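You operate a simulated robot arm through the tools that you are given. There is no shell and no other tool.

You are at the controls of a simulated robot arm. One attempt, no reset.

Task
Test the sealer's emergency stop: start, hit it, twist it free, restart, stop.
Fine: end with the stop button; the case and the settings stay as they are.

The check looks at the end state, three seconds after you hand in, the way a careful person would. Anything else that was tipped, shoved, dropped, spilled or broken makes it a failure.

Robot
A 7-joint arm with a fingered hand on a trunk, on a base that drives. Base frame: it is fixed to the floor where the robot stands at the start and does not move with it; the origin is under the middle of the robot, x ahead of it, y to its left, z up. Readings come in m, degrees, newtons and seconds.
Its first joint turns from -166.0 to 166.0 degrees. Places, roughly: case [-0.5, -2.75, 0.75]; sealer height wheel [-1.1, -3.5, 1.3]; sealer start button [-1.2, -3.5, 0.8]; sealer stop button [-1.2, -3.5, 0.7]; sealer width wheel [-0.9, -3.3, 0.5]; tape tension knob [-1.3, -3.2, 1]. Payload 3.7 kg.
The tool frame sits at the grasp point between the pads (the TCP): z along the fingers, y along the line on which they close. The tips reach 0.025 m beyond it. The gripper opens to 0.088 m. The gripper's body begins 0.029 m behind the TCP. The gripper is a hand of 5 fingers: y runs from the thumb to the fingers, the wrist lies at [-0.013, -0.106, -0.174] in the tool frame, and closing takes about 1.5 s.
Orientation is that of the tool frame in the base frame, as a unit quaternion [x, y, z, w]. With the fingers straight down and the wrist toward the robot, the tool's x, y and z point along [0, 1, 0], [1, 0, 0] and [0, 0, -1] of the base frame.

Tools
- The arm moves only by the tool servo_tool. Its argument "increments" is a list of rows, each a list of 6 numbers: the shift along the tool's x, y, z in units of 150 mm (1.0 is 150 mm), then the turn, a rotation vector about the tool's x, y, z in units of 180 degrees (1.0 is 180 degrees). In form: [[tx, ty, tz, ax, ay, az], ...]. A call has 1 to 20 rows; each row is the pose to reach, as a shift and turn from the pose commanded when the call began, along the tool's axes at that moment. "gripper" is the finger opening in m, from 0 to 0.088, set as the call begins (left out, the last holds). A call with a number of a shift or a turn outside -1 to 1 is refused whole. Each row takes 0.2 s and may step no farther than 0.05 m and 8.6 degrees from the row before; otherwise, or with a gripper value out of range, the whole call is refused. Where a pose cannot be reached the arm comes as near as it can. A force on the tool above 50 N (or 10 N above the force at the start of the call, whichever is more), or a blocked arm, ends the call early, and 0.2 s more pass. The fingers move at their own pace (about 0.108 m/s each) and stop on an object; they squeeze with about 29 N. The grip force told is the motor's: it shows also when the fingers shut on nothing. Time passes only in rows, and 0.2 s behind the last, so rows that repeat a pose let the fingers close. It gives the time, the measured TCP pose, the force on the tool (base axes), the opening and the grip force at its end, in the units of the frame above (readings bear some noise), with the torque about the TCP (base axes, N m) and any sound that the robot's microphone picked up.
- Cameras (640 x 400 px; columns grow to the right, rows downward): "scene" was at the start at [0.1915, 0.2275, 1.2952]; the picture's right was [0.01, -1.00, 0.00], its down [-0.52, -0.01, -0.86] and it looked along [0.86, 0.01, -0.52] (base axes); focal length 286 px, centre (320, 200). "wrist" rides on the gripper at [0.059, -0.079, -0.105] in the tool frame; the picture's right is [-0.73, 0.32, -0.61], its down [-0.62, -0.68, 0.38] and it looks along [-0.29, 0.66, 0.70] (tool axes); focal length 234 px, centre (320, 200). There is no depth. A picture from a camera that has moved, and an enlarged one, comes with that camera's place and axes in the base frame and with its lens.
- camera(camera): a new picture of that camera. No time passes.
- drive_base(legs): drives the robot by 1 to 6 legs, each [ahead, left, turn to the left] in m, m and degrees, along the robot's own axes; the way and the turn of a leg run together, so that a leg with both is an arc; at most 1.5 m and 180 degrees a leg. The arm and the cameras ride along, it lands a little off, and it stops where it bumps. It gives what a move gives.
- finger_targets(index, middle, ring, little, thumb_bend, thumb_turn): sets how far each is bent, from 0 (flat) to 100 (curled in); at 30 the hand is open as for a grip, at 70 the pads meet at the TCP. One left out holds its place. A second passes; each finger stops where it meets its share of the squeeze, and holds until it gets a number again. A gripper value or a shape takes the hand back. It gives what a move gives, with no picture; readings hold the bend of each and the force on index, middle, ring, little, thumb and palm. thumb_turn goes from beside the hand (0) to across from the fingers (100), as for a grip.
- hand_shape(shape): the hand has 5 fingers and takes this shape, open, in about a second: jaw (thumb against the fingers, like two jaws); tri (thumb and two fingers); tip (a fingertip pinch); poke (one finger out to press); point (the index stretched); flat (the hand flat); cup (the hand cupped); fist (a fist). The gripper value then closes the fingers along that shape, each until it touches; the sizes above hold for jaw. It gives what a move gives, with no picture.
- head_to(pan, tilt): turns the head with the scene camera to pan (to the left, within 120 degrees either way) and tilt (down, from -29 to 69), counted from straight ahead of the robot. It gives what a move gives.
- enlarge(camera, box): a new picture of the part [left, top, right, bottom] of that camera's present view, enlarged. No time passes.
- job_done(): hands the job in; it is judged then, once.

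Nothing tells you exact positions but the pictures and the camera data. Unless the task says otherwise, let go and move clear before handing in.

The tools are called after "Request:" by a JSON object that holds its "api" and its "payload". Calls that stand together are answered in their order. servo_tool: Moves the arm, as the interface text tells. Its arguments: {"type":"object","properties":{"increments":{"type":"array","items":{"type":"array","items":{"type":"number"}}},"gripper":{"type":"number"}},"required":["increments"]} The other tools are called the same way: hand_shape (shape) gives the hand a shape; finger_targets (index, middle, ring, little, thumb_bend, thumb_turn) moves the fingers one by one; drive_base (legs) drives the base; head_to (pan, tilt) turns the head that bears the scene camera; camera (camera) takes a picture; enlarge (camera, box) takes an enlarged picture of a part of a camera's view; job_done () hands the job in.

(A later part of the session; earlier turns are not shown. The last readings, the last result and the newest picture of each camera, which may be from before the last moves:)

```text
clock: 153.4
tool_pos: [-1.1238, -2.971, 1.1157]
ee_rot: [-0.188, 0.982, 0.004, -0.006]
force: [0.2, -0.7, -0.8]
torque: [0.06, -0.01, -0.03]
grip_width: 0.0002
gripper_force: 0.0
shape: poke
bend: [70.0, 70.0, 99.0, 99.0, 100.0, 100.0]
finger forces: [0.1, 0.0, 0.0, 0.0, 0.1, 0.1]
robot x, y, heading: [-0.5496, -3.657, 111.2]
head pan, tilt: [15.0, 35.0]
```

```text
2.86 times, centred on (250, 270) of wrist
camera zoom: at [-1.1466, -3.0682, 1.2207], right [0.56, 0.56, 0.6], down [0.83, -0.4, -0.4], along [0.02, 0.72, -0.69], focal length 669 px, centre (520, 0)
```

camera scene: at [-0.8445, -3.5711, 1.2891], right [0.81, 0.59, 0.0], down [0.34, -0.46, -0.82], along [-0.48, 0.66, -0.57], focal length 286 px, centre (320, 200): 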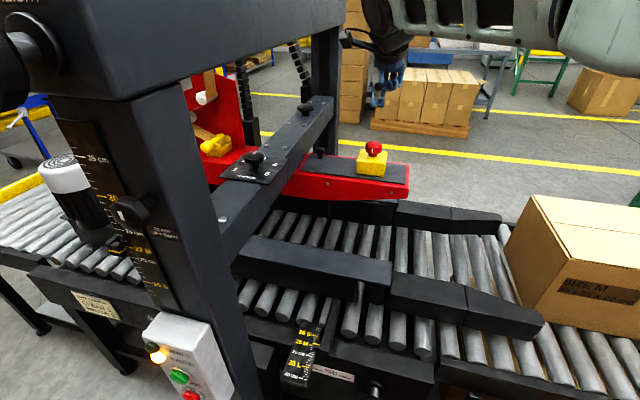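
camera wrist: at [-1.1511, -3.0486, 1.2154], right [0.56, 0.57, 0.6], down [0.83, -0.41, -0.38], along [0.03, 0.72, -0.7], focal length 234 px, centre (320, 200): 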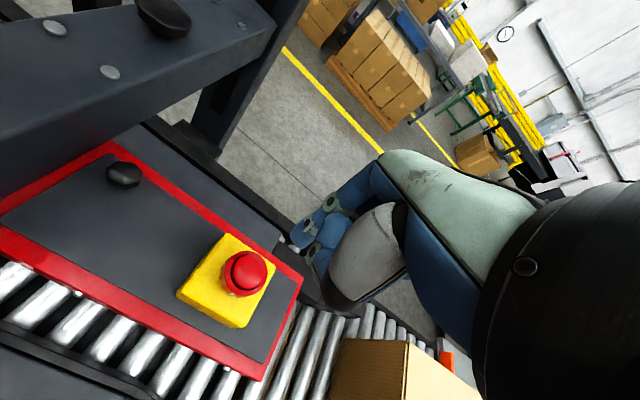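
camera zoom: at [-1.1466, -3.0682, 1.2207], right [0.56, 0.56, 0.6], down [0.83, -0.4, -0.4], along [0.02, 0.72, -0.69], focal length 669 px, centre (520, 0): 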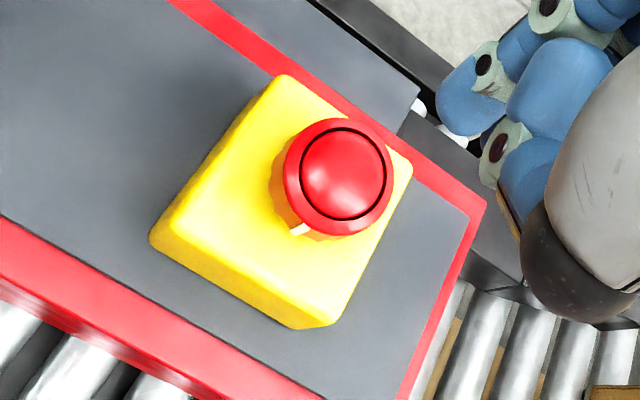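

The stop worked: RUN is dark, FAULT glows amber, and the dome is latched down inside the ring. Next I'll shape the hand for a three-finger grip on the ring and check how far its fingertips reach.

Request:
{"api": "hand_shape", "payload": {"shape": "tri"}}

Request:
{"api": "enlarge", "payload": {"camera": "scene", "box": [320, 20, 440, 190]}}

Request:
{"api": "camera", "payload": {"camera": "wrist"}}

```text
clock: 154.3
tool_pos: [-1.1229, -2.9733, 1.1149]
ee_rot: [-0.188, 0.982, 0.004, -0.007]
force: [-0.2, -0.4, 0.3]
torque: [-0.01, 0.0, 0.01]
grip_width: 0.0878
gripper_force: 0.1
shape: tri
bend: [30.0, 30.0, 99.0, 99.0, 30.0, 98.0]
finger forces: [0.0, 0.0, 0.0, 0.0, 0.1, 0.0]
robot x, y, heading: [-0.5487, -3.6549, 111.1]
head pan, tilt: [15.0, 35.0]
```

```text
2.35 times, centred on (380, 105) of scene
camera zoom: at [-0.8445, -3.5711, 1.2891], right [0.81, 0.59, 0.0], down [0.34, -0.46, -0.82], along [-0.48, 0.66, -0.57], focal length 672 px, centre (179, 424)
```

zoom: 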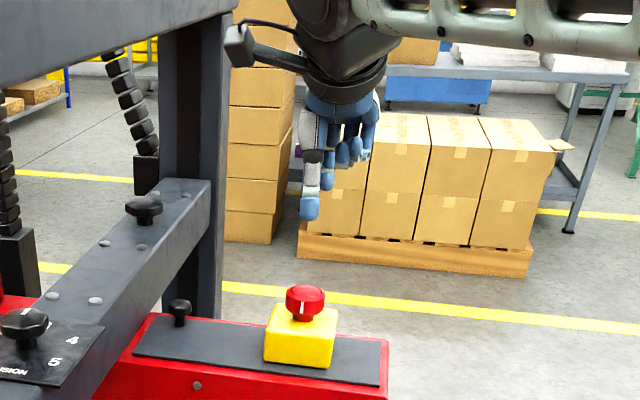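

```text
taken
camera wrist: at [-1.1466, -3.0683, 1.2204], right [0.56, 0.56, 0.6], down [0.83, -0.4, -0.4], along [0.02, 0.72, -0.69], focal length 234 px, centre (320, 200)
```

wrist: 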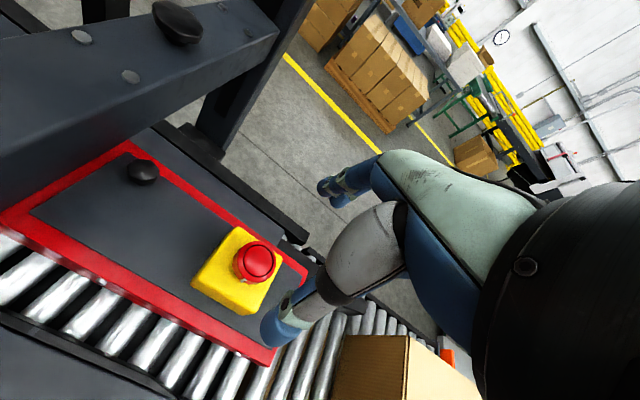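

The open thumb's tip reaches about 23 mm beyond the TCP, as told. I'll centre the TCP over the ring with the hand turned 25° counter-clockwise (leaving room for a clockwise twist), then lower it around the ring.

Request:
{"api": "servo_tool", "payload": {"increments": [[-0.005, 0.03, 0, 0, 0, -0.035], [-0.01, 0.06, 0, 0, 0, -0.07], [-0.015, 0.1, 0, 0, 0, -0.105], [-0.018, 0.128, 0, 0, 0, -0.139], [-0.018, 0.128, 0, 0, 0, -0.139]]}}

Request:
{"api": "servo_tool", "payload": {"increments": [[0, 0, 0.2, 0, 0, 0], [0, 0, 0.4, 0, 0, 0], [0, 0, 0.5, 0, 0, 0], [0, 0, 0.6, 0, 0, 0], [0, 0, 0.6, 0, 0, 0]]}}

Request:
{"api": "enlarge", "payload": {"camera": "scene", "box": [320, 60, 440, 190]}}

Request:
{"api": "camera", "payload": {"camera": "wrist"}}

```text
clock: 155.5
tool_pos: [-1.1262, -2.9522, 1.1161]
ee_rot: [-0.397, 0.918, 0.005, -0.005]
force: [0.4, -0.5, 0.6]
torque: [-0.01, -0.02, -0.01]
grip_width: 0.0882
gripper_force: 0.0
shape: tri
bend: [30.0, 30.0, 99.0, 99.0, 30.0, 98.0]
finger forces: [0.0, 0.0, 0.0, 0.1, 0.1, 0.0]
robot x, y, heading: [-0.5436, -3.6544, 111.0]
head pan, tilt: [15.0, 35.0]
```

```text
clock: 156.7
tool_pos: [-1.1271, -2.9521, 1.0235]
ee_rot: [-0.396, 0.918, 0.006, -0.006]
force: [-0.8, 0.3, -0.3]
torque: [0.01, -0.01, 0.04]
grip_width: 0.0882
gripper_force: 0.0
shape: tri
bend: [30.0, 30.0, 99.0, 99.0, 30.0, 98.0]
finger forces: [0.0, 0.1, 0.0, 0.1, 0.1, 0.0]
robot x, y, heading: [-0.5472, -3.6585, 111.0]
head pan, tilt: [15.0, 35.0]
```

```text
3.08 times, centred on (380, 125) of scene
camera zoom: at [-0.8445, -3.5711, 1.2891], right [0.81, 0.59, 0.0], down [0.34, -0.46, -0.82], along [-0.48, 0.66, -0.57], focal length 878 px, centre (135, 431)
```

zoom: 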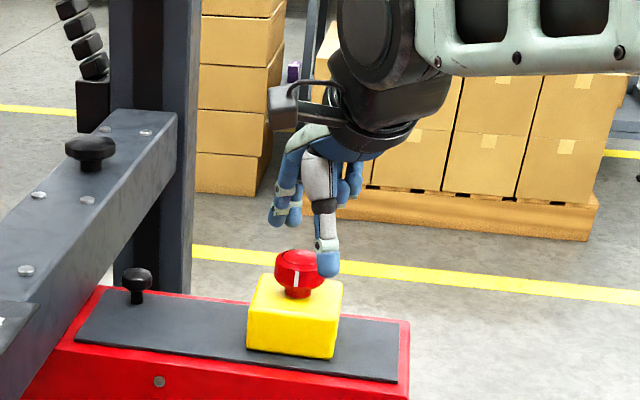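

```text
taken
camera wrist: at [-1.1094, -3.0491, 1.1279], right [0.27, 0.75, 0.61], down [0.92, -0.01, -0.4], along [-0.29, 0.67, -0.69], focal length 234 px, centre (320, 200)
```

wrist: 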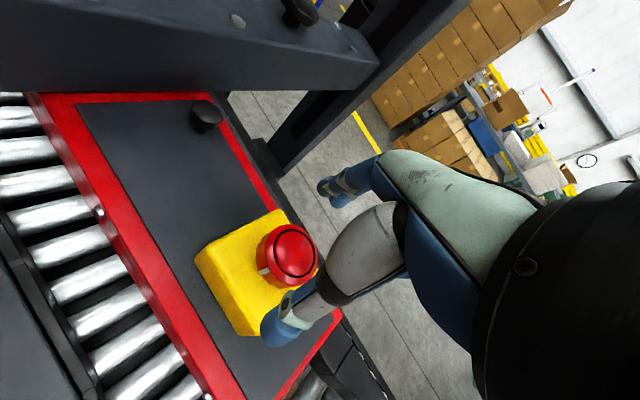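

The ring's centre falls within 2 mm of the tool axis. I'll lower the last 28 mm, so the fingertips sit just above the yellow box, and look again.

Request:
{"api": "servo_tool", "payload": {"increments": [[0, 0, 0.07, 0, 0, 0], [0, 0, 0.13, 0, 0, 0], [0, 0, 0.18, 0, 0, 0], [0, 0, 0.18, 0, 0, 0]]}}

Request:
{"api": "enlarge", "payload": {"camera": "scene", "box": [340, 90, 420, 190]}}

Request:
{"api": "enlarge", "payload": {"camera": "wrist", "box": [200, 160, 400, 360]}}

```text
clock: 157.7
tool_pos: [-1.1291, -2.9501, 0.9982]
ee_rot: [-0.396, 0.918, 0.005, -0.005]
force: [-0.3, 0.2, 0.1]
torque: [-0.01, -0.01, 0.0]
grip_width: 0.088
gripper_force: 0.0
shape: tri
bend: [30.0, 30.0, 99.0, 99.0, 30.0, 98.0]
finger forces: [0.0, 0.0, 0.0, 0.2, 0.1, 0.0]
robot x, y, heading: [-0.5455, -3.6572, 110.8]
head pan, tilt: [15.0, 35.0]
```

```text
4.00 times, centred on (380, 140) of scene
camera zoom: at [-0.8445, -3.5711, 1.2891], right [0.81, 0.59, 0.0], down [0.34, -0.46, -0.82], along [-0.48, 0.66, -0.57], focal length 1142 px, centre (80, 440)
```

zoom: 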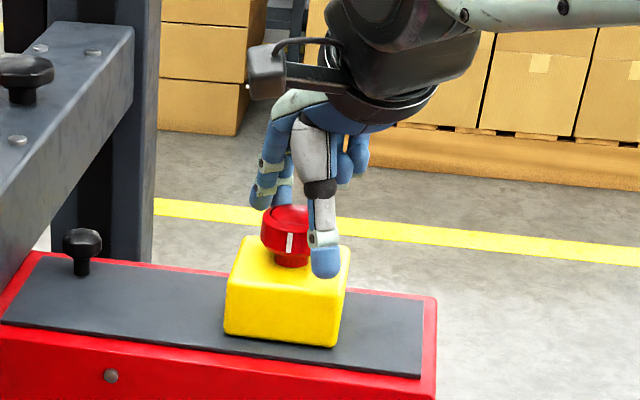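

```text
2.00 times, centred on (300, 260) of wrist
camera zoom: at [-1.1097, -3.0483, 1.1029], right [0.27, 0.75, 0.61], down [0.92, -0.01, -0.4], along [-0.29, 0.67, -0.69], focal length 468 px, centre (360, 80)
```

zoom: 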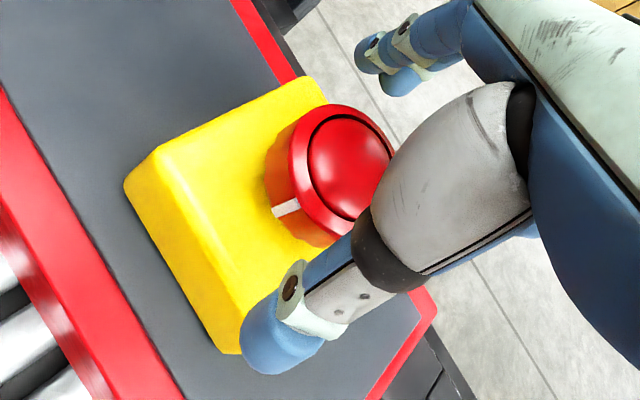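

The thumb and fingers straddle the ring without touching anything. I'll lower 4 mm more and close the grip on it.

Request:
{"api": "servo_tool", "payload": {"increments": [[0, 0, 0.015, 0, 0, 0], [0, 0, 0.027, 0, 0, 0], [0, 0, 0.027, 0, 0, 0], [0, 0, 0.027, 0, 0, 0], [0, 0, 0.027, 0, 0, 0], [0, 0, 0.027, 0, 0, 0], [0, 0, 0.027, 0, 0, 0], [0, 0, 0.027, 0, 0, 0], [0, 0, 0.027, 0, 0, 0]], "gripper": 0.0}}

Request:
{"api": "enlarge", "payload": {"camera": "scene", "box": [340, 90, 420, 190]}}

Request:
{"api": "enlarge", "payload": {"camera": "wrist", "box": [200, 160, 400, 360]}}

```text
clock: 159.7
tool_pos: [-1.1299, -2.9517, 0.9953]
ee_rot: [-0.395, 0.918, 0.005, -0.006]
force: [0.4, 2.2, 5.4]
torque: [-0.01, -0.02, 0.0]
grip_width: 0.0341
gripper_force: 28.9
shape: tri
bend: [74.0, 57.0, 100.0, 100.0, 69.0, 100.0]
finger forces: [13.9, 14.2, 0.1, 0.0, 25.5, 0.0]
robot x, y, heading: [-0.5455, -3.6593, 111.0]
head pan, tilt: [15.0, 35.0]
```

```text
4.00 times, centred on (380, 140) of scene
camera zoom: at [-0.8444, -3.5712, 1.2891], right [0.81, 0.59, 0.0], down [0.34, -0.46, -0.82], along [-0.48, 0.66, -0.57], focal length 1142 px, centre (80, 440)
```

zoom: 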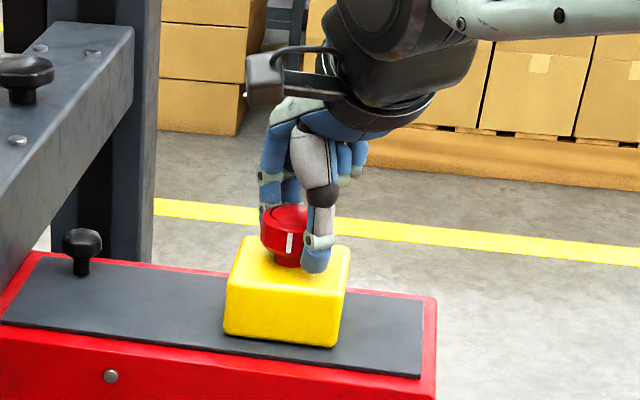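

```text
2.00 times, centred on (300, 260) of wrist
camera zoom: at [-1.1102, -3.0488, 1.099], right [0.27, 0.75, 0.61], down [0.92, -0.01, -0.4], along [-0.29, 0.67, -0.69], focal length 468 px, centre (360, 80)
```

zoom: 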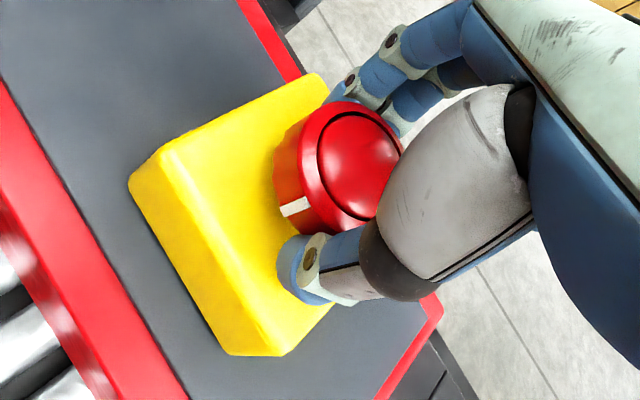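

The grip holds at about 29 N. I'll twist clockwise (seen from above) by about 30° and watch the white mark on the ring.

Request:
{"api": "servo_tool", "payload": {"increments": [[0, 0, 0, 0, 0, 0.03], [0, 0, 0, 0, 0, 0.06], [0, 0, 0, 0, 0, 0.09], [0, 0, 0, 0, 0, 0.12], [0, 0, 0, 0, 0, 0.15], [0, 0, 0, 0, 0, 0.17], [0, 0, 0, 0, 0, 0.17]]}}

Request:
{"api": "enlarge", "payload": {"camera": "scene", "box": [340, 90, 420, 190]}}

Request:
{"api": "enlarge", "payload": {"camera": "wrist", "box": [200, 160, 400, 360]}}

Request:
{"api": "camera", "payload": {"camera": "scene"}}

```text
clock: 161.3
tool_pos: [-1.1279, -2.9523, 0.9936]
ee_rot: [-0.139, 0.99, 0.005, -0.006]
force: [4.8, 2.5, 6.4]
torque: [-0.02, -0.07, 0.0]
grip_width: 0.0339
gripper_force: 29.8
shape: tri
bend: [74.0, 57.0, 100.0, 100.0, 68.0, 100.0]
finger forces: [12.6, 16.4, 0.0, 0.0, 28.6, 0.0]
robot x, y, heading: [-0.5487, -3.6585, 111.0]
head pan, tilt: [15.0, 35.0]
```

```text
4.00 times, centred on (380, 140) of scene
camera zoom: at [-0.8441, -3.5712, 1.2892], right [0.81, 0.59, 0.0], down [0.34, -0.46, -0.82], along [-0.48, 0.66, -0.57], focal length 1142 px, centre (80, 440)
```

zoom: 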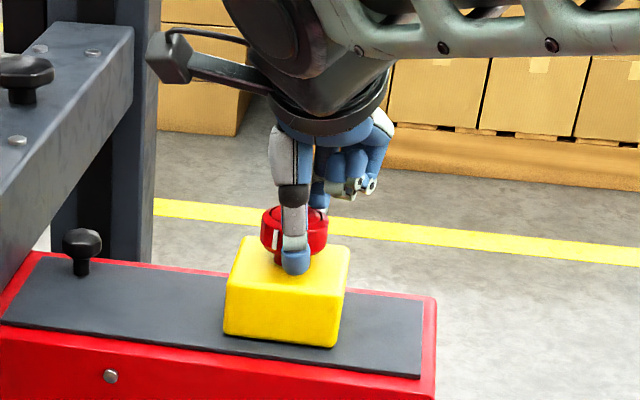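

```text
2.00 times, centred on (300, 260) of wrist
camera zoom: at [-1.1609, -3.0441, 1.0991], right [0.62, 0.51, 0.6], down [0.78, -0.48, -0.4], along [0.09, 0.72, -0.69], focal length 468 px, centre (360, 80)
```

zoom: 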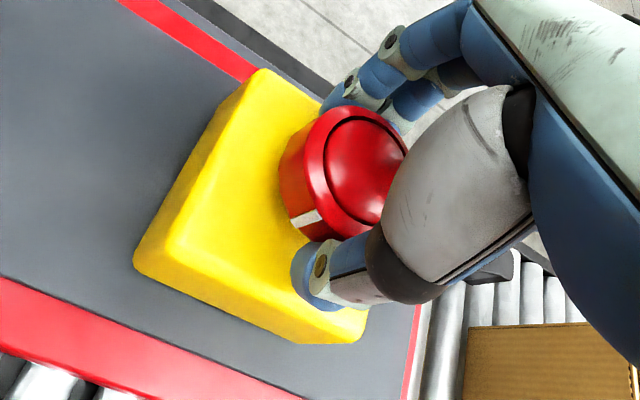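

```text
taken
camera scene: at [-0.8441, -3.5712, 1.2892], right [0.81, 0.59, 0.0], down [0.34, -0.46, -0.82], along [-0.48, 0.66, -0.57], focal length 286 px, centre (320, 200)
```

scene: 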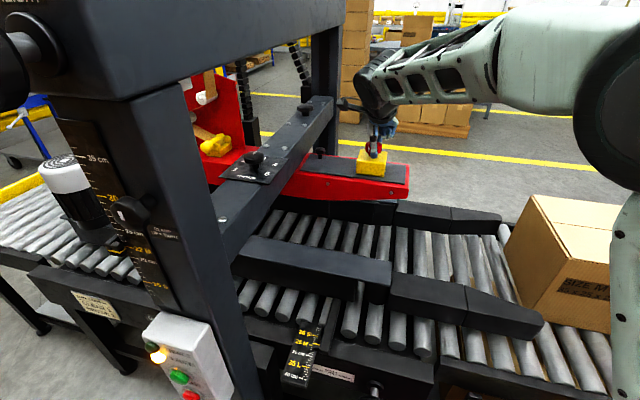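

The white mark has moved clockwise with the hand by roughly 25–30°, but FAULT is still lit. I'll twist further the same way in small steps.

Request:
{"api": "servo_tool", "payload": {"increments": [[0, 0, 0, 0, 0, 0.03], [0, 0, 0, 0, 0, 0.06], [0, 0, 0, 0, 0, 0.09], [0, 0, 0, 0, 0, 0.12], [0, 0, 0, 0, 0, 0.12]]}}

Request:
{"api": "enlarge", "payload": {"camera": "scene", "box": [340, 90, 420, 190]}}

Request:
{"api": "enlarge", "payload": {"camera": "wrist", "box": [200, 160, 400, 360]}}

Request:
{"api": "enlarge", "payload": {"camera": "scene", "box": [120, 300, 260, 400]}}

```text
clock: 162.5
tool_pos: [-1.1266, -2.9514, 0.9947]
ee_rot: [0.049, 0.999, 0.003, -0.006]
force: [8.7, 2.6, -1.3]
torque: [0.18, -0.13, 0.05]
grip_width: 0.0331
gripper_force: 29.1
shape: tri
bend: [74.0, 57.0, 100.0, 100.0, 68.0, 100.0]
finger forces: [13.2, 16.5, 0.0, 0.0, 27.8, 0.1]
robot x, y, heading: [-0.5492, -3.6536, 111.3]
head pan, tilt: [15.0, 35.0]
```

```text
4.00 times, centred on (380, 140) of scene
camera zoom: at [-0.8442, -3.571, 1.2891], right [0.81, 0.59, 0.0], down [0.34, -0.46, -0.82], along [-0.48, 0.66, -0.57], focal length 1142 px, centre (80, 440)
```

zoom: 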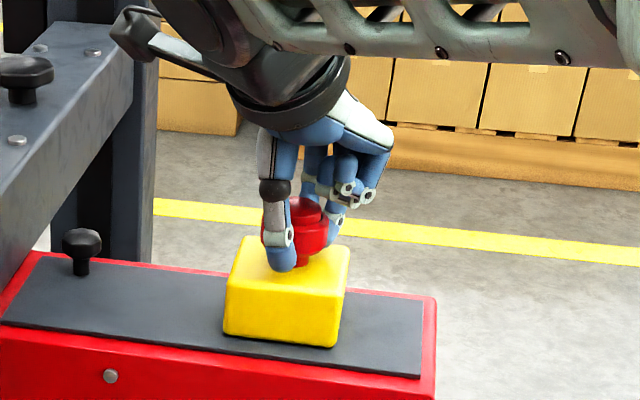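

```text
2.00 times, centred on (300, 260) of wrist
camera zoom: at [-1.192, -3.0248, 1.0999], right [0.76, 0.25, 0.6], down [0.55, -0.74, -0.4], along [0.34, 0.63, -0.7], focal length 468 px, centre (360, 80)
```

zoom: 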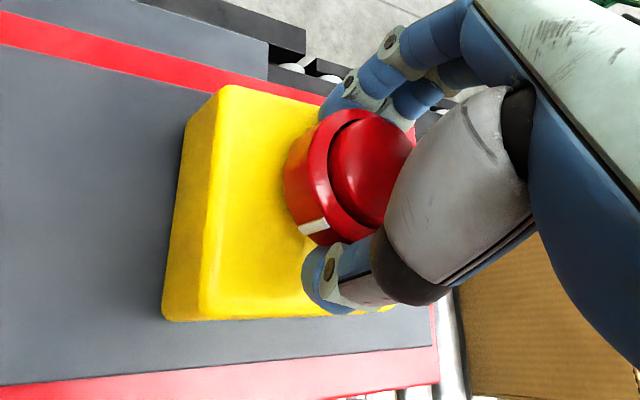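

```text
4.00 times, centred on (190, 350) of scene
camera zoom: at [-0.8442, -3.571, 1.2891], right [0.81, 0.59, 0.0], down [0.34, -0.46, -0.82], along [-0.48, 0.66, -0.57], focal length 1142 px, centre (840, -400)
```

zoom: 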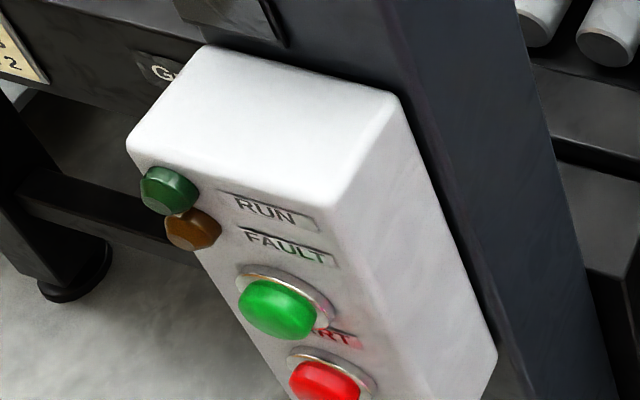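

The dome has popped back up and the FAULT lamp is out, so the emergency stop is free. I'll open the fingers, rise straight up, and check.

Request:
{"api": "servo_tool", "payload": {"increments": [[0, 0, 0, 0, 0, 0], [0, 0, 0, 0, 0, 0], [0, 0, 0, 0, 0, 0], [0, 0, 0, 0, 0, 0], [0, 0, 0, 0, 0, 0], [0, 0, 0, 0, 0, 0], [0, 0, 0, 0, 0, 0]], "gripper": 0.088}}

Request:
{"api": "servo_tool", "payload": {"increments": [[0, 0, -0.2, 0, 0, 0], [0, 0, -0.45, 0, 0, 0], [0, 0, -0.7, 0, 0, 0], [0, 0, -0.95, 0, 0, 0], [0, 0, -0.95, 0, 0, 0]]}}

Request:
{"api": "camera", "payload": {"camera": "scene"}}

Request:
{"api": "enlarge", "payload": {"camera": "scene", "box": [340, 125, 420, 190]}}

Request:
{"api": "enlarge", "payload": {"camera": "scene", "box": [120, 300, 260, 400]}}

```text
clock: 164.1
tool_pos: [-1.1291, -2.9525, 0.9947]
ee_rot: [0.049, 0.999, 0.003, -0.007]
force: [-0.6, 0.2, 0.4]
torque: [0.03, 0.02, 0.0]
grip_width: 0.0876
gripper_force: 0.0
shape: tri
bend: [30.0, 30.0, 99.0, 99.0, 30.0, 98.0]
finger forces: [0.0, 0.1, 0.1, 0.1, 0.1, 0.0]
robot x, y, heading: [-0.5478, -3.6513, 111.1]
head pan, tilt: [15.0, 35.0]
```

```text
clock: 165.3
tool_pos: [-1.1292, -2.9535, 1.1359]
ee_rot: [0.048, 0.999, 0.003, -0.006]
force: [-0.4, 1.2, -0.6]
torque: [-0.03, 0.01, 0.01]
grip_width: 0.0876
gripper_force: 0.1
shape: tri
bend: [30.0, 30.0, 99.0, 99.0, 30.0, 98.0]
finger forces: [0.1, 0.0, 0.0, 0.0, 0.1, 0.1]
robot x, y, heading: [-0.5465, -3.6584, 110.8]
head pan, tilt: [15.0, 35.0]
```

```text
taken
camera scene: at [-0.8445, -3.5711, 1.2891], right [0.81, 0.59, 0.0], down [0.34, -0.46, -0.82], along [-0.48, 0.66, -0.57], focal length 286 px, centre (320, 200)
```

scene: 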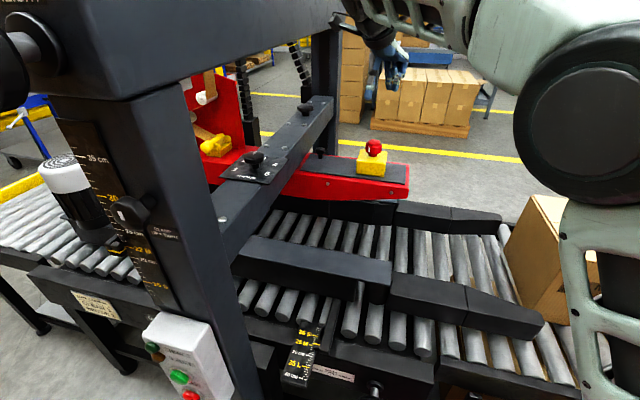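

```text
6.15 times, centred on (380, 158) of scene
camera zoom: at [-0.8445, -3.5711, 1.2891], right [0.81, 0.59, 0.0], down [0.34, -0.46, -0.82], along [-0.48, 0.66, -0.57], focal length 1757 px, centre (-49, 462)
```

zoom: 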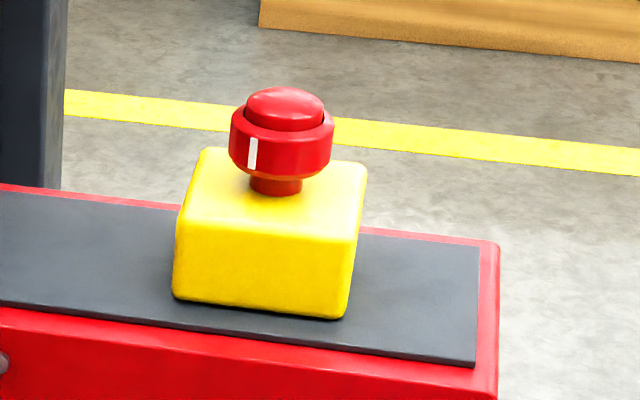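

```text
4.00 times, centred on (190, 350) of scene
camera zoom: at [-0.8445, -3.5711, 1.2891], right [0.81, 0.59, 0.0], down [0.34, -0.46, -0.82], along [-0.48, 0.66, -0.57], focal length 1142 px, centre (840, -400)
```

zoom: 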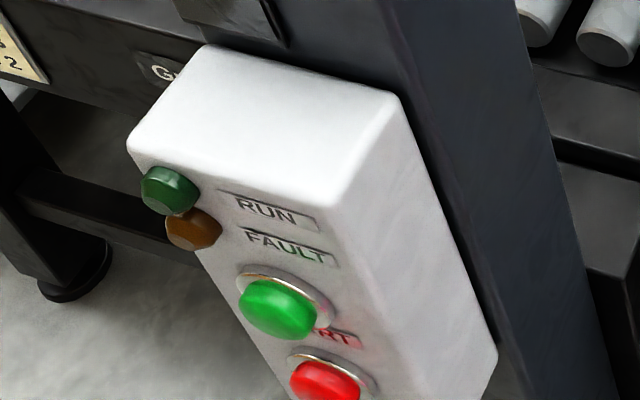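

The emergency stop is up again, both lamps are dark, and nothing else has changed. I'll bring the hand back in front of me, set the poking shape, and drive back to the panel by the same way.

Request:
{"api": "servo_tool", "payload": {"increments": [[-0.2, -0.08, 0, 0, 0, -0.03], [-0.4, -0.16, 0, 0, 0, -0.06], [-0.6, -0.24, 0, 0, 0, -0.09], [-0.8, -0.32, 0, 0, 0, -0.12], [-1.0, -0.4, 0, 0, 0, -0.147], [-1.0, -0.4, 0, 0, 0, -0.147]]}}

Request:
{"api": "servo_tool", "payload": {"increments": [[-0.15, -0.165, 0.08, 0, 0, 0], [-0.3, -0.33, 0.16, 0, 0, 0], [-0.45, -0.5, 0.25, 0, 0, 0], [-0.6, -0.66, 0.34, 0, 0, 0], [-0.752, -0.827, 0.43, 0, 0, 0], [-0.752, -0.827, 0.43, 0, 0, 0]]}}

Request:
{"api": "hand_shape", "payload": {"shape": "poke"}}

Request:
{"api": "drive_base", "payload": {"legs": [[-0.15, -0.32, 0], [0, 0, 90]]}}

Request:
{"api": "head_to", "payload": {"pan": -45, "tilt": 25}}

Request:
{"api": "camera", "payload": {"camera": "scene"}}

```text
clock: 166.7
tool_pos: [-0.9847, -3.0291, 1.1351]
ee_rot: [-0.182, 0.983, 0.004, -0.006]
force: [-0.1, 0.0, -0.8]
torque: [0.01, 0.01, -0.02]
grip_width: 0.0877
gripper_force: 0.1
shape: tri
bend: [30.0, 30.0, 99.0, 99.0, 30.0, 98.0]
finger forces: [0.1, 0.0, 0.0, 0.0, 0.1, 0.1]
robot x, y, heading: [-0.5492, -3.6563, 111.2]
head pan, tilt: [15.0, 35.0]
```

```text
clock: 168.1
tool_pos: [-0.8355, -3.103, 1.0662]
ee_rot: [-0.181, 0.983, 0.004, -0.007]
force: [-0.6, 0.2, 0.7]
torque: [0.04, 0.03, -0.01]
grip_width: 0.0876
gripper_force: 0.1
shape: tri
bend: [30.0, 30.0, 99.0, 99.0, 30.0, 98.0]
finger forces: [0.0, 0.0, 0.0, 0.0, 0.0, 0.0]
robot x, y, heading: [-0.5465, -3.6525, 111.2]
head pan, tilt: [15.0, 35.0]
```

```text
clock: 169.0
tool_pos: [-0.8364, -3.1024, 1.0661]
ee_rot: [-0.182, 0.983, 0.005, -0.006]
force: [0.2, -0.5, 0.1]
torque: [-0.02, -0.01, -0.03]
grip_width: 0.0003
gripper_force: 0.2
shape: poke
bend: [70.0, 70.0, 99.0, 99.0, 100.0, 100.0]
finger forces: [0.1, 0.0, 0.0, 0.1, 0.0, 0.0]
robot x, y, heading: [-0.5473, -3.6511, 111.0]
head pan, tilt: [15.0, 35.0]
```

```text
clock: 175.1
tool_pos: [-0.7486, -3.9552, 1.067]
ee_rot: [0.817, -0.576, 0.001, 0.007]
force: [-0.1, 0.4, -0.6]
torque: [0.01, -0.02, 0.02]
grip_width: 0.0
gripper_force: 0.1
shape: poke
bend: [70.0, 70.0, 99.0, 99.0, 100.0, 100.0]
finger forces: [0.0, 0.0, 0.1, 0.0, 0.0, 0.0]
robot x, y, heading: [-0.1954, -3.6831, -160.2]
head pan, tilt: [15.0, 35.0]
```

```text
clock: 176.4
tool_pos: [-0.7479, -3.9553, 1.0662]
ee_rot: [0.817, -0.577, 0.001, 0.007]
force: [-0.4, 0.1, -0.5]
torque: [0.02, -0.03, 0.02]
grip_width: 0.0
gripper_force: 0.0
shape: poke
bend: [70.0, 70.0, 99.0, 99.0, 100.0, 100.0]
finger forces: [0.1, 0.0, 0.1, 0.0, 0.0, 0.0]
robot x, y, heading: [-0.1868, -3.6811, -160.2]
head pan, tilt: [-45.0, 25.0]
```

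```text
taken
camera scene: at [-0.2891, -3.8849, 1.3048], right [0.43, 0.91, 0.0], down [0.38, -0.18, -0.91], along [-0.82, 0.39, -0.42], focal length 286 px, centre (320, 200)
```

scene: 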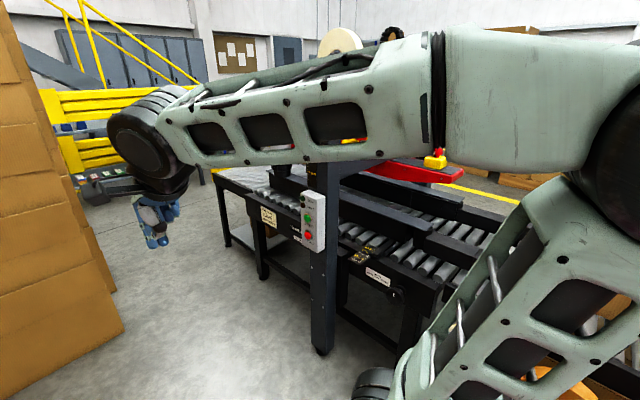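

I'm back in the open spot with both lamps dark. I'll step in beside the panel again, a touch farther from the post than before.

Request:
{"api": "drive_base", "payload": {"legs": [[0.08, -0.235, 1.7]]}}

Request:
{"api": "servo_tool", "payload": {"increments": [[0, 0, 0, 0, -0.0455, 0], [0, 0, 0, 0, -0.091, 0], [0, 0, 0, 0, -0.1365, 0], [0, 0, 0, 0, -0.182, 0], [0, 0, 0, 0, -0.2275, 0], [0, 0, 0, 0, -0.273, 0], [0, 0, 0, 0, -0.3185, 0], [0, 0, 0, 0, -0.364, 0], [0, 0, 0, 0, -0.4095, 0], [0, 0, 0, 0, -0.455, 0], [0, 0, 0, 0, -0.5, 0], [0, 0, 0, 0, -0.5, 0]]}}

Request:
{"api": "camera", "payload": {"camera": "wrist"}}

Request:
{"api": "camera", "payload": {"camera": "scene"}}

```text
clock: 178.2
tool_pos: [-0.8985, -3.7741, 1.0669]
ee_rot: [0.825, -0.565, 0.001, 0.008]
force: [-0.3, -0.1, 0.4]
torque: [0.01, -0.01, 0.03]
grip_width: 0.0
gripper_force: 0.0
shape: poke
bend: [70.0, 70.0, 99.0, 99.0, 100.0, 100.0]
finger forces: [0.0, 0.0, 0.1, 0.2, 0.0, 0.1]
robot x, y, heading: [-0.3487, -3.4869, -158.7]
head pan, tilt: [-45.0, 25.0]
```

```text
clock: 180.8
tool_pos: [-0.8986, -3.7754, 1.0664]
ee_rot: [0.584, -0.403, -0.583, -0.394]
force: [-0.7, -0.1, -0.3]
torque: [-0.03, -0.02, 0.01]
grip_width: 0.0
gripper_force: 0.0
shape: poke
bend: [70.0, 70.0, 99.0, 99.0, 100.0, 100.0]
finger forces: [0.0, 0.0, 0.0, 0.1, 0.0, 0.0]
robot x, y, heading: [-0.3485, -3.481, -158.7]
head pan, tilt: [-45.0, 25.0]
```

```text
taken
camera wrist: at [-0.7871, -3.8449, 1.008], right [-0.08, -0.67, 0.73], down [0.5, 0.61, 0.61], along [-0.86, 0.41, 0.29], focal length 234 px, centre (320, 200)
```

wrist: 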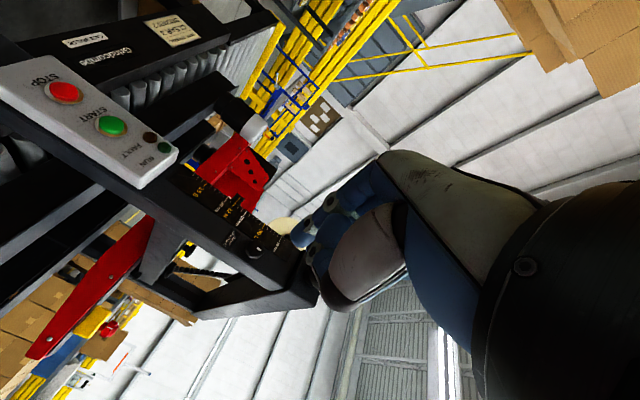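

```text
taken
camera scene: at [-0.4412, -3.6905, 1.3048], right [0.4, 0.92, 0.0], down [0.39, -0.17, -0.91], along [-0.83, 0.36, -0.42], focal length 286 px, centre (320, 200)
```

scene: 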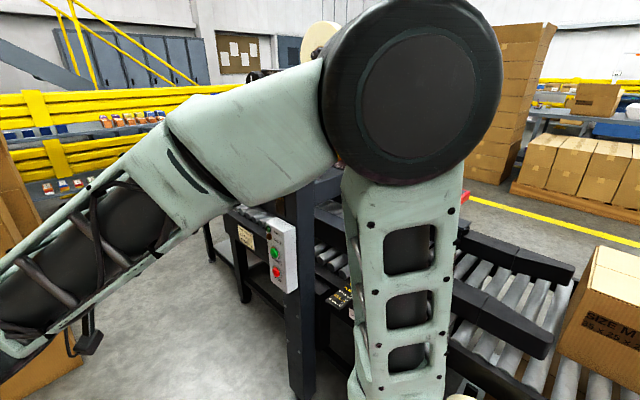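

The hand points at the panel again from nearly the same place as before. I'll lower to START's height and approach to about 9 cm.

Request:
{"api": "servo_tool", "payload": {"increments": [[0.2, 0.18, 0, 0, 0, 0], [0.4, 0.36, 0, 0, 0, 0], [0.6, 0.54, 0, 0, 0, 0], [0.8, 0.72, 0, 0, 0, 0], [1.0, 0.893, 0, 0, 0, 0], [1.0, 0.893, 0, 0, 0, 0]]}}

Request:
{"api": "servo_tool", "payload": {"increments": [[0.2, 0, 0.2, 0, 0, 0], [0.4, 0, 0.4, 0, 0, 0], [0.6, 0, 0.55, 0, 0, 0], [0.795, 0, 0.7, 0, 0, 0], [0.795, 0, 0.7, 0, 0, 0]]}}

Request:
{"api": "servo_tool", "payload": {"increments": [[0, 0, 0.2, 0, 0, 0], [0, 0, 0.4, 0, 0, 0], [0, 0, 0.6, 0, 0, 0], [0, 0, 0.66, 0, 0, 0]]}}

Request:
{"api": "camera", "payload": {"camera": "wrist"}}

Request:
{"api": "camera", "payload": {"camera": "scene"}}

```text
clock: 182.2
tool_pos: [-1.0269, -3.8246, 0.916]
ee_rot: [0.584, -0.404, -0.583, -0.395]
force: [-0.6, -0.8, 0.1]
torque: [0.01, -0.01, -0.01]
grip_width: 0.0
gripper_force: 0.0
shape: poke
bend: [70.0, 70.0, 99.0, 99.0, 100.0, 100.0]
finger forces: [0.0, 0.1, 0.0, 0.0, 0.1, 0.0]
robot x, y, heading: [-0.3491, -3.4798, -158.7]
head pan, tilt: [-45.0, 25.0]
```

```text
clock: 183.4
tool_pos: [-1.0641, -3.727, 0.7956]
ee_rot: [0.585, -0.404, -0.583, -0.394]
force: [-1.0, -0.6, -0.2]
torque: [0.02, 0.01, -0.02]
grip_width: 0.0
gripper_force: 0.0
shape: poke
bend: [70.0, 70.0, 99.0, 99.0, 100.0, 100.0]
finger forces: [0.0, 0.0, 0.0, 0.1, 0.0, 0.0]
robot x, y, heading: [-0.3507, -3.4863, -158.7]
head pan, tilt: [-45.0, 25.0]
```

```text
clock: 184.4
tool_pos: [-1.1005, -3.6367, 0.7958]
ee_rot: [0.584, -0.404, -0.583, -0.394]
force: [-0.1, 0.2, -0.4]
torque: [0.03, -0.01, 0.0]
grip_width: 0.0
gripper_force: 0.0
shape: poke
bend: [70.0, 70.0, 99.0, 99.0, 100.0, 100.0]
finger forces: [0.0, 0.1, 0.1, 0.0, 0.0, 0.0]
robot x, y, heading: [-0.3453, -3.4789, -158.7]
head pan, tilt: [-45.0, 25.0]
```

```text
taken
camera wrist: at [-0.9883, -3.7061, 0.7371], right [-0.08, -0.67, 0.74], down [0.5, 0.61, 0.61], along [-0.86, 0.41, 0.29], focal length 234 px, centre (320, 200)
```

wrist: 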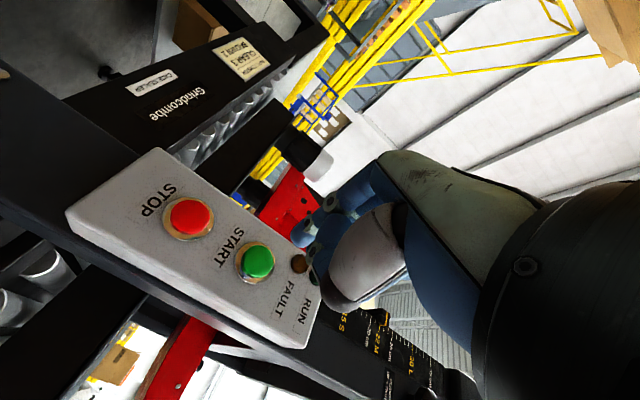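

```text
taken
camera scene: at [-0.4412, -3.6906, 1.3048], right [0.4, 0.92, 0.0], down [0.39, -0.17, -0.91], along [-0.83, 0.36, -0.42], focal length 286 px, centre (320, 200)
```

scene: 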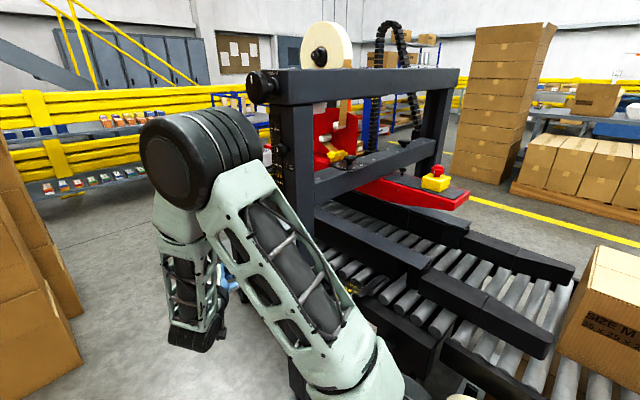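

START is in line with the fingertips (about 1.5 mm off). I'll press it as before, in fine steps.

Request:
{"api": "servo_tool", "payload": {"increments": [[0.005, -0.01, 0.2, 0, 0, 0], [0.01, -0.02, 0.4, 0, 0, 0], [0.01, -0.02, 0.53, 0, 0, 0], [0.01, -0.02, 0.56, 0, 0, 0], [0.01, -0.02, 0.59, 0, 0, 0], [0.01, -0.02, 0.61, 0, 0, 0], [0.01, -0.02, 0.63, 0, 0, 0]]}}

Request:
{"api": "servo_tool", "payload": {"increments": [[0, 0, -0.15, 0, 0, 0], [0, 0, -0.4, 0, 0, 0], [0, 0, -0.7, 0, 0, 0], [0, 0, -0.9, 0, 0, 0], [0, 0, -0.9, 0, 0, 0]]}}

Request:
{"api": "camera", "payload": {"camera": "wrist"}}

Request:
{"api": "camera", "payload": {"camera": "scene"}}

```text
clock: 186.0
tool_pos: [-1.1301, -3.5498, 0.7948]
ee_rot: [0.586, -0.404, -0.583, -0.392]
force: [10.7, -20.6, -3.0]
torque: [-0.15, -0.13, -0.05]
grip_width: 0.0
gripper_force: 0.2
shape: poke
bend: [70.0, 70.0, 99.0, 99.0, 100.0, 100.0]
finger forces: [21.6, 1.9, 0.1, 0.1, 0.1, 0.0]
robot x, y, heading: [-0.3481, -3.4833, -158.6]
head pan, tilt: [-45.0, 25.0]
heard: click
```

```text
clock: 187.2
tool_pos: [-1.0829, -3.6718, 0.7952]
ee_rot: [0.585, -0.403, -0.583, -0.394]
force: [0.0, -0.4, -0.1]
torque: [-0.02, -0.02, 0.02]
grip_width: 0.0002
gripper_force: 0.1
shape: poke
bend: [70.0, 70.0, 99.0, 99.0, 100.0, 100.0]
finger forces: [0.0, 0.0, 0.0, 0.0, 0.0, 0.0]
robot x, y, heading: [-0.3504, -3.4846, -158.8]
head pan, tilt: [-45.0, 25.0]
```

```text
taken
camera wrist: at [-0.9715, -3.7415, 0.7367], right [-0.08, -0.67, 0.74], down [0.5, 0.61, 0.61], along [-0.86, 0.41, 0.29], focal length 234 px, centre (320, 200)
```

wrist: 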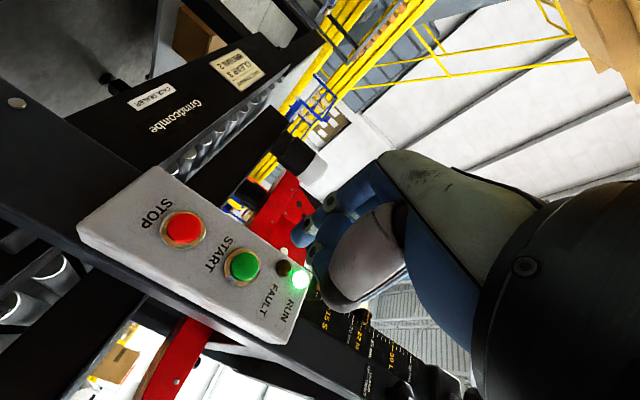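

```text
taken
camera scene: at [-0.4412, -3.6905, 1.3048], right [0.4, 0.92, 0.0], down [0.39, -0.17, -0.91], along [-0.83, 0.36, -0.42], focal length 286 px, centre (320, 200)
```

scene: 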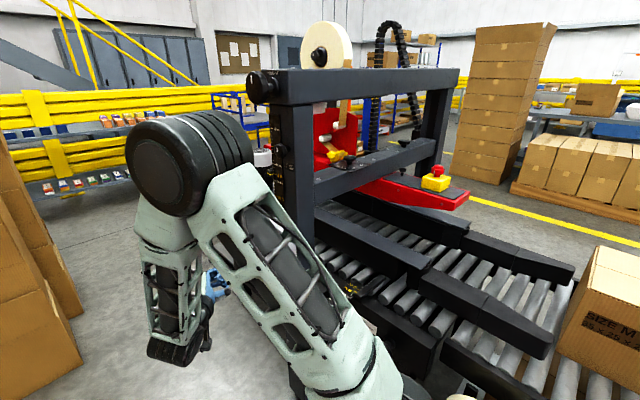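

RUN is lit again, so the restart worked. STOP measures at [-1.152, -3.531, 0.7225], so I'll lower 72 mm at this distance, then approach it.

Request:
{"api": "servo_tool", "payload": {"increments": [[0.16, 0, 0, 0, 0, 0], [0.32, 0, 0, 0, 0, 0], [0.48, 0, 0, 0, 0, 0], [0.48, 0, 0.2, 0, 0, 0], [0.48, 0, 0.3, 0, 0, 0], [0.48, 0, 0.3, 0, 0, 0]]}}

Request:
{"api": "camera", "payload": {"camera": "wrist"}}

Request:
{"api": "camera", "payload": {"camera": "scene"}}

```text
clock: 188.6
tool_pos: [-1.0975, -3.6331, 0.7222]
ee_rot: [0.584, -0.404, -0.583, -0.394]
force: [0.2, -0.1, -0.2]
torque: [0.01, -0.02, 0.03]
grip_width: 0.0
gripper_force: 0.0
shape: poke
bend: [70.0, 70.0, 99.0, 99.0, 100.0, 100.0]
finger forces: [0.1, 0.0, 0.0, 0.0, 0.0, 0.0]
robot x, y, heading: [-0.348, -3.4836, -158.6]
head pan, tilt: [-45.0, 25.0]
```

```text
taken
camera wrist: at [-0.986, -3.7023, 0.6636], right [-0.08, -0.67, 0.74], down [0.5, 0.61, 0.61], along [-0.86, 0.41, 0.29], focal length 234 px, centre (320, 200)
```

wrist: 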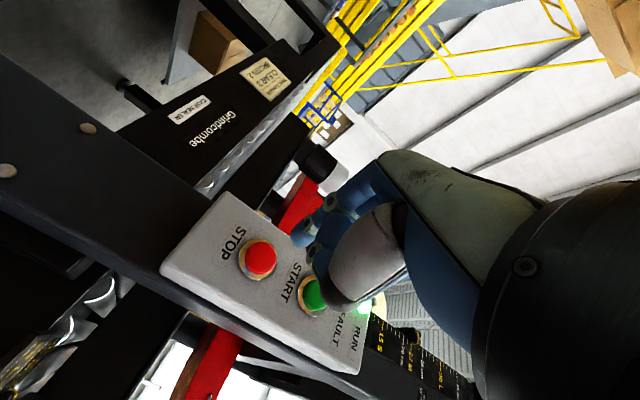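

```text
taken
camera scene: at [-0.4412, -3.6905, 1.3048], right [0.4, 0.92, 0.0], down [0.39, -0.17, -0.91], along [-0.83, 0.36, -0.42], focal length 286 px, centre (320, 200)
```

scene: 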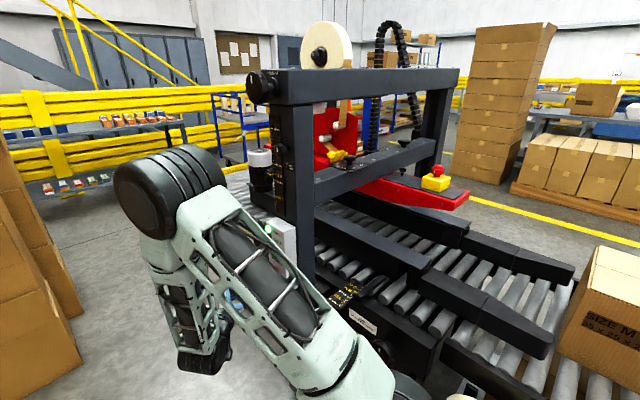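

STOP is lined up with the fingertips, about 9 cm off, and RUN is lit. I'll press it in fine steps and back off straight away.

Request:
{"api": "servo_tool", "payload": {"increments": [[0, 0, 0.2, 0, 0, 0], [0, 0, 0.4, 0, 0, 0], [0, 0, 0.52, 0, 0, 0], [0, 0, 0.55, 0, 0, 0], [0, 0, 0.58, 0, 0, 0], [0, 0, 0.6, 0, 0, 0], [0, 0, 0.62, 0, 0, 0]]}}

Request:
{"api": "servo_tool", "payload": {"increments": [[0, 0, -0.15, 0, 0, 0], [0, 0, -0.4, 0, 0, 0], [0, 0, -0.7, 0, 0, 0], [0, 0, -0.95, 0, 0, 0], [0, 0, -0.95, 0, 0, 0]]}}

Request:
{"api": "camera", "payload": {"camera": "wrist"}}

Request:
{"api": "camera", "payload": {"camera": "scene"}}

```text
clock: 190.2
tool_pos: [-1.1317, -3.5491, 0.721]
ee_rot: [0.588, -0.402, -0.583, -0.391]
force: [15.7, -37.7, -12.2]
torque: [-0.47, -0.23, 0.05]
grip_width: 0.0
gripper_force: 0.1
shape: poke
bend: [70.0, 70.0, 99.0, 99.0, 100.0, 100.0]
finger forces: [37.0, 5.1, 0.0, 0.1, 0.2, 0.0]
robot x, y, heading: [-0.3435, -3.4857, -158.5]
head pan, tilt: [-45.0, 25.0]
heard: click
```

```text
clock: 191.4
tool_pos: [-1.0807, -3.6797, 0.7232]
ee_rot: [0.585, -0.404, -0.583, -0.394]
force: [-0.4, -1.1, -0.9]
torque: [-0.03, 0.02, 0.03]
grip_width: 0.0002
gripper_force: 0.0
shape: poke
bend: [70.0, 70.0, 99.0, 99.0, 100.0, 100.0]
finger forces: [0.1, 0.1, 0.0, 0.0, 0.0, 0.0]
robot x, y, heading: [-0.3465, -3.481, -158.5]
head pan, tilt: [-45.0, 25.0]
```

```text
taken
camera wrist: at [-0.9678, -3.7504, 0.6647], right [-0.08, -0.67, 0.74], down [0.5, 0.61, 0.61], along [-0.86, 0.41, 0.29], focal length 234 px, centre (320, 200)
```

wrist: 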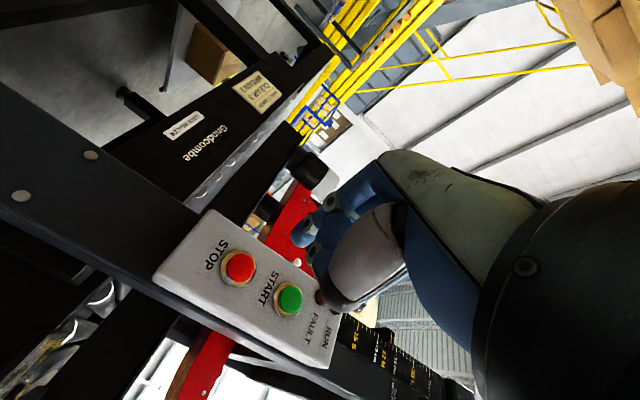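

```text
taken
camera scene: at [-0.4411, -3.6906, 1.3048], right [0.4, 0.92, 0.0], down [0.39, -0.17, -0.91], along [-0.83, 0.36, -0.42], focal length 286 px, centre (320, 200)
```

scene: 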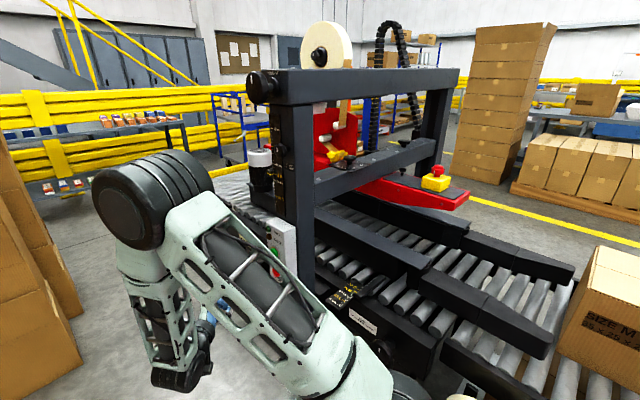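

STOP clicked. I'll back the hand off to the open aisle and confirm both lamps are dark, the emergency stop is still up, and the case hasn't moved.

Request:
{"api": "servo_tool", "payload": {"increments": [[-0.2, -0.14, -0.1, 0, 0, 0], [-0.4, -0.28, -0.2, 0, 0, 0], [-0.6, -0.42, -0.3, 0, 0, 0], [-0.8, -0.56, -0.4, 0, 0, 0], [-1.0, -0.7, -0.5, 0, 0, 0], [-1.0, -0.7, -0.5, 0, 0, 0]]}}

Request:
{"api": "servo_tool", "payload": {"increments": [[-0.3, -0.05, 0, 0, 0, 0], [-0.6, -0.1, 0, 0, 0, 0], [-0.9, -0.2, 0, 0, 0, 0], [-1.0, -0.2, 0, 0, 0, 0], [-1.0, -0.2, 0, 0, 0, 0]]}}

Request:
{"api": "camera", "payload": {"camera": "wrist"}}

Request:
{"api": "camera", "payload": {"camera": "scene"}}

```text
clock: 192.8
tool_pos: [-0.951, -3.7097, 0.8758]
ee_rot: [0.585, -0.404, -0.584, -0.394]
force: [0.6, -0.6, 0.3]
torque: [0.0, -0.04, 0.03]
grip_width: 0.0
gripper_force: 0.1
shape: poke
bend: [70.0, 70.0, 99.0, 99.0, 100.0, 100.0]
finger forces: [0.0, 0.1, 0.0, 0.0, 0.0, 0.0]
robot x, y, heading: [-0.348, -3.4843, -158.6]
head pan, tilt: [-45.0, 25.0]
```

```text
clock: 194.0
tool_pos: [-0.9247, -3.6934, 1.0258]
ee_rot: [0.585, -0.404, -0.582, -0.394]
force: [-0.6, -0.2, 0.1]
torque: [0.02, 0.0, 0.05]
grip_width: 0.0
gripper_force: 0.1
shape: poke
bend: [70.0, 70.0, 99.0, 99.0, 100.0, 100.0]
finger forces: [0.0, 0.1, 0.0, 0.0, 0.0, 0.0]
robot x, y, heading: [-0.3519, -3.4823, -158.7]
head pan, tilt: [-45.0, 25.0]
```

```text
taken
camera wrist: at [-0.8132, -3.7628, 0.9675], right [-0.08, -0.67, 0.74], down [0.5, 0.61, 0.61], along [-0.86, 0.41, 0.29], focal length 234 px, centre (320, 200)
```

wrist: 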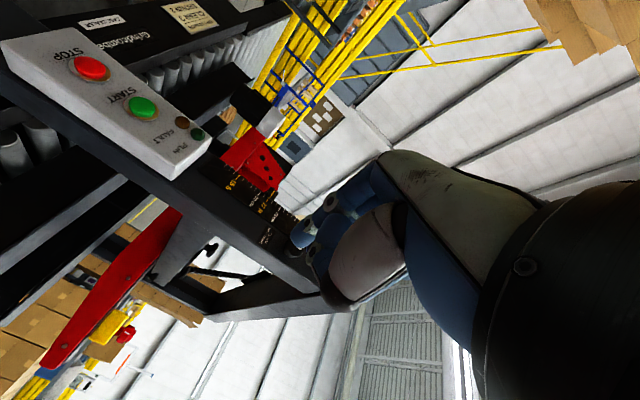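

```text
taken
camera scene: at [-0.4412, -3.6905, 1.3048], right [0.4, 0.92, 0.0], down [0.39, -0.17, -0.91], along [-0.83, 0.36, -0.42], focal length 286 px, centre (320, 200)
```

scene: 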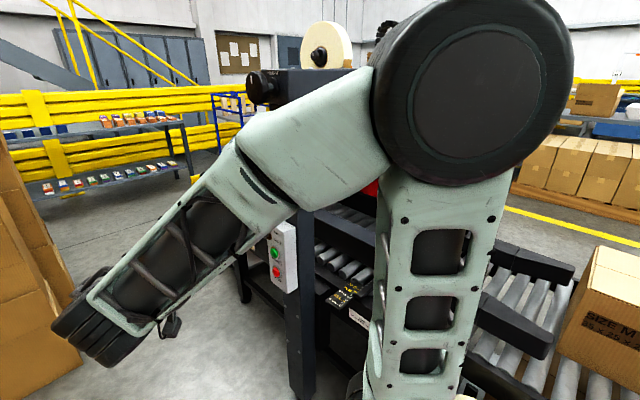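

Both lamps are dark: the sealer is stopped with STOP, and the emergency stop looks free. I'll move the robot clear into the aisle and take a last look at the whole machine.

Request:
{"api": "drive_base", "payload": {"legs": [[-0.25, 0.25, 0]]}}

Request:
{"api": "head_to", "payload": {"pan": -60, "tilt": 25}}

Request:
{"api": "camera", "payload": {"camera": "scene"}}

Request:
{"api": "camera", "payload": {"camera": "wrist"}}

```text
clock: 196.3
tool_pos: [-0.6063, -3.8308, 1.0256]
ee_rot: [0.584, -0.406, -0.581, -0.396]
force: [0.5, 0.4, 0.0]
torque: [0.02, -0.01, -0.03]
grip_width: 0.0
gripper_force: 0.0
shape: poke
bend: [70.0, 70.0, 99.0, 99.0, 100.0, 100.0]
finger forces: [0.0, 0.0, 0.0, 0.1, 0.0, 0.1]
robot x, y, heading: [-0.028, -3.6236, -159.0]
head pan, tilt: [-45.0, 25.0]
```

```text
clock: 197.0
tool_pos: [-0.6059, -3.8312, 1.0247]
ee_rot: [0.583, -0.407, -0.581, -0.396]
force: [0.0, 0.5, 0.2]
torque: [0.0, 0.0, -0.01]
grip_width: 0.0
gripper_force: 0.1
shape: poke
bend: [70.0, 70.0, 99.0, 99.0, 100.0, 100.0]
finger forces: [0.0, 0.1, 0.0, 0.1, 0.0, 0.0]
robot x, y, heading: [-0.0276, -3.6196, -159.0]
head pan, tilt: [-60.0, 25.0]
```

```text
taken
camera scene: at [-0.1096, -3.811, 1.3048], right [0.63, 0.78, 0.0], down [0.33, -0.27, -0.91], along [-0.71, 0.57, -0.42], focal length 286 px, centre (320, 200)
```

scene: 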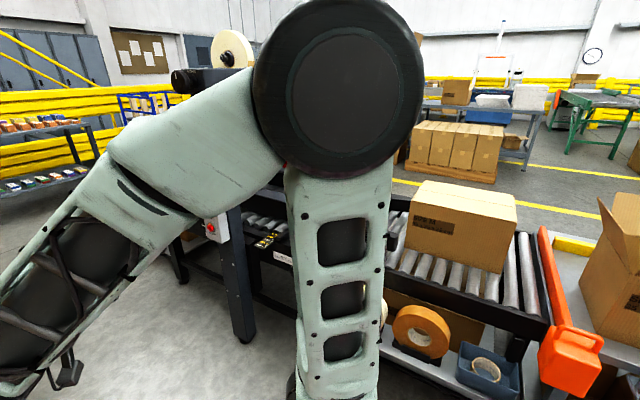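

```text
taken
camera wrist: at [-0.4946, -3.9013, 0.9671], right [-0.08, -0.67, 0.74], down [0.5, 0.61, 0.61], along [-0.86, 0.42, 0.29], focal length 234 px, centre (320, 200)
```

wrist: 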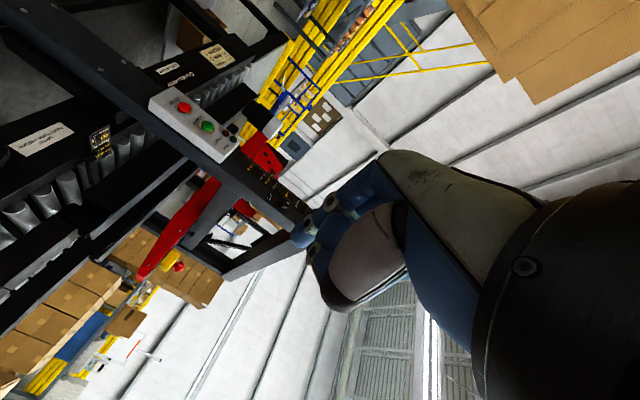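

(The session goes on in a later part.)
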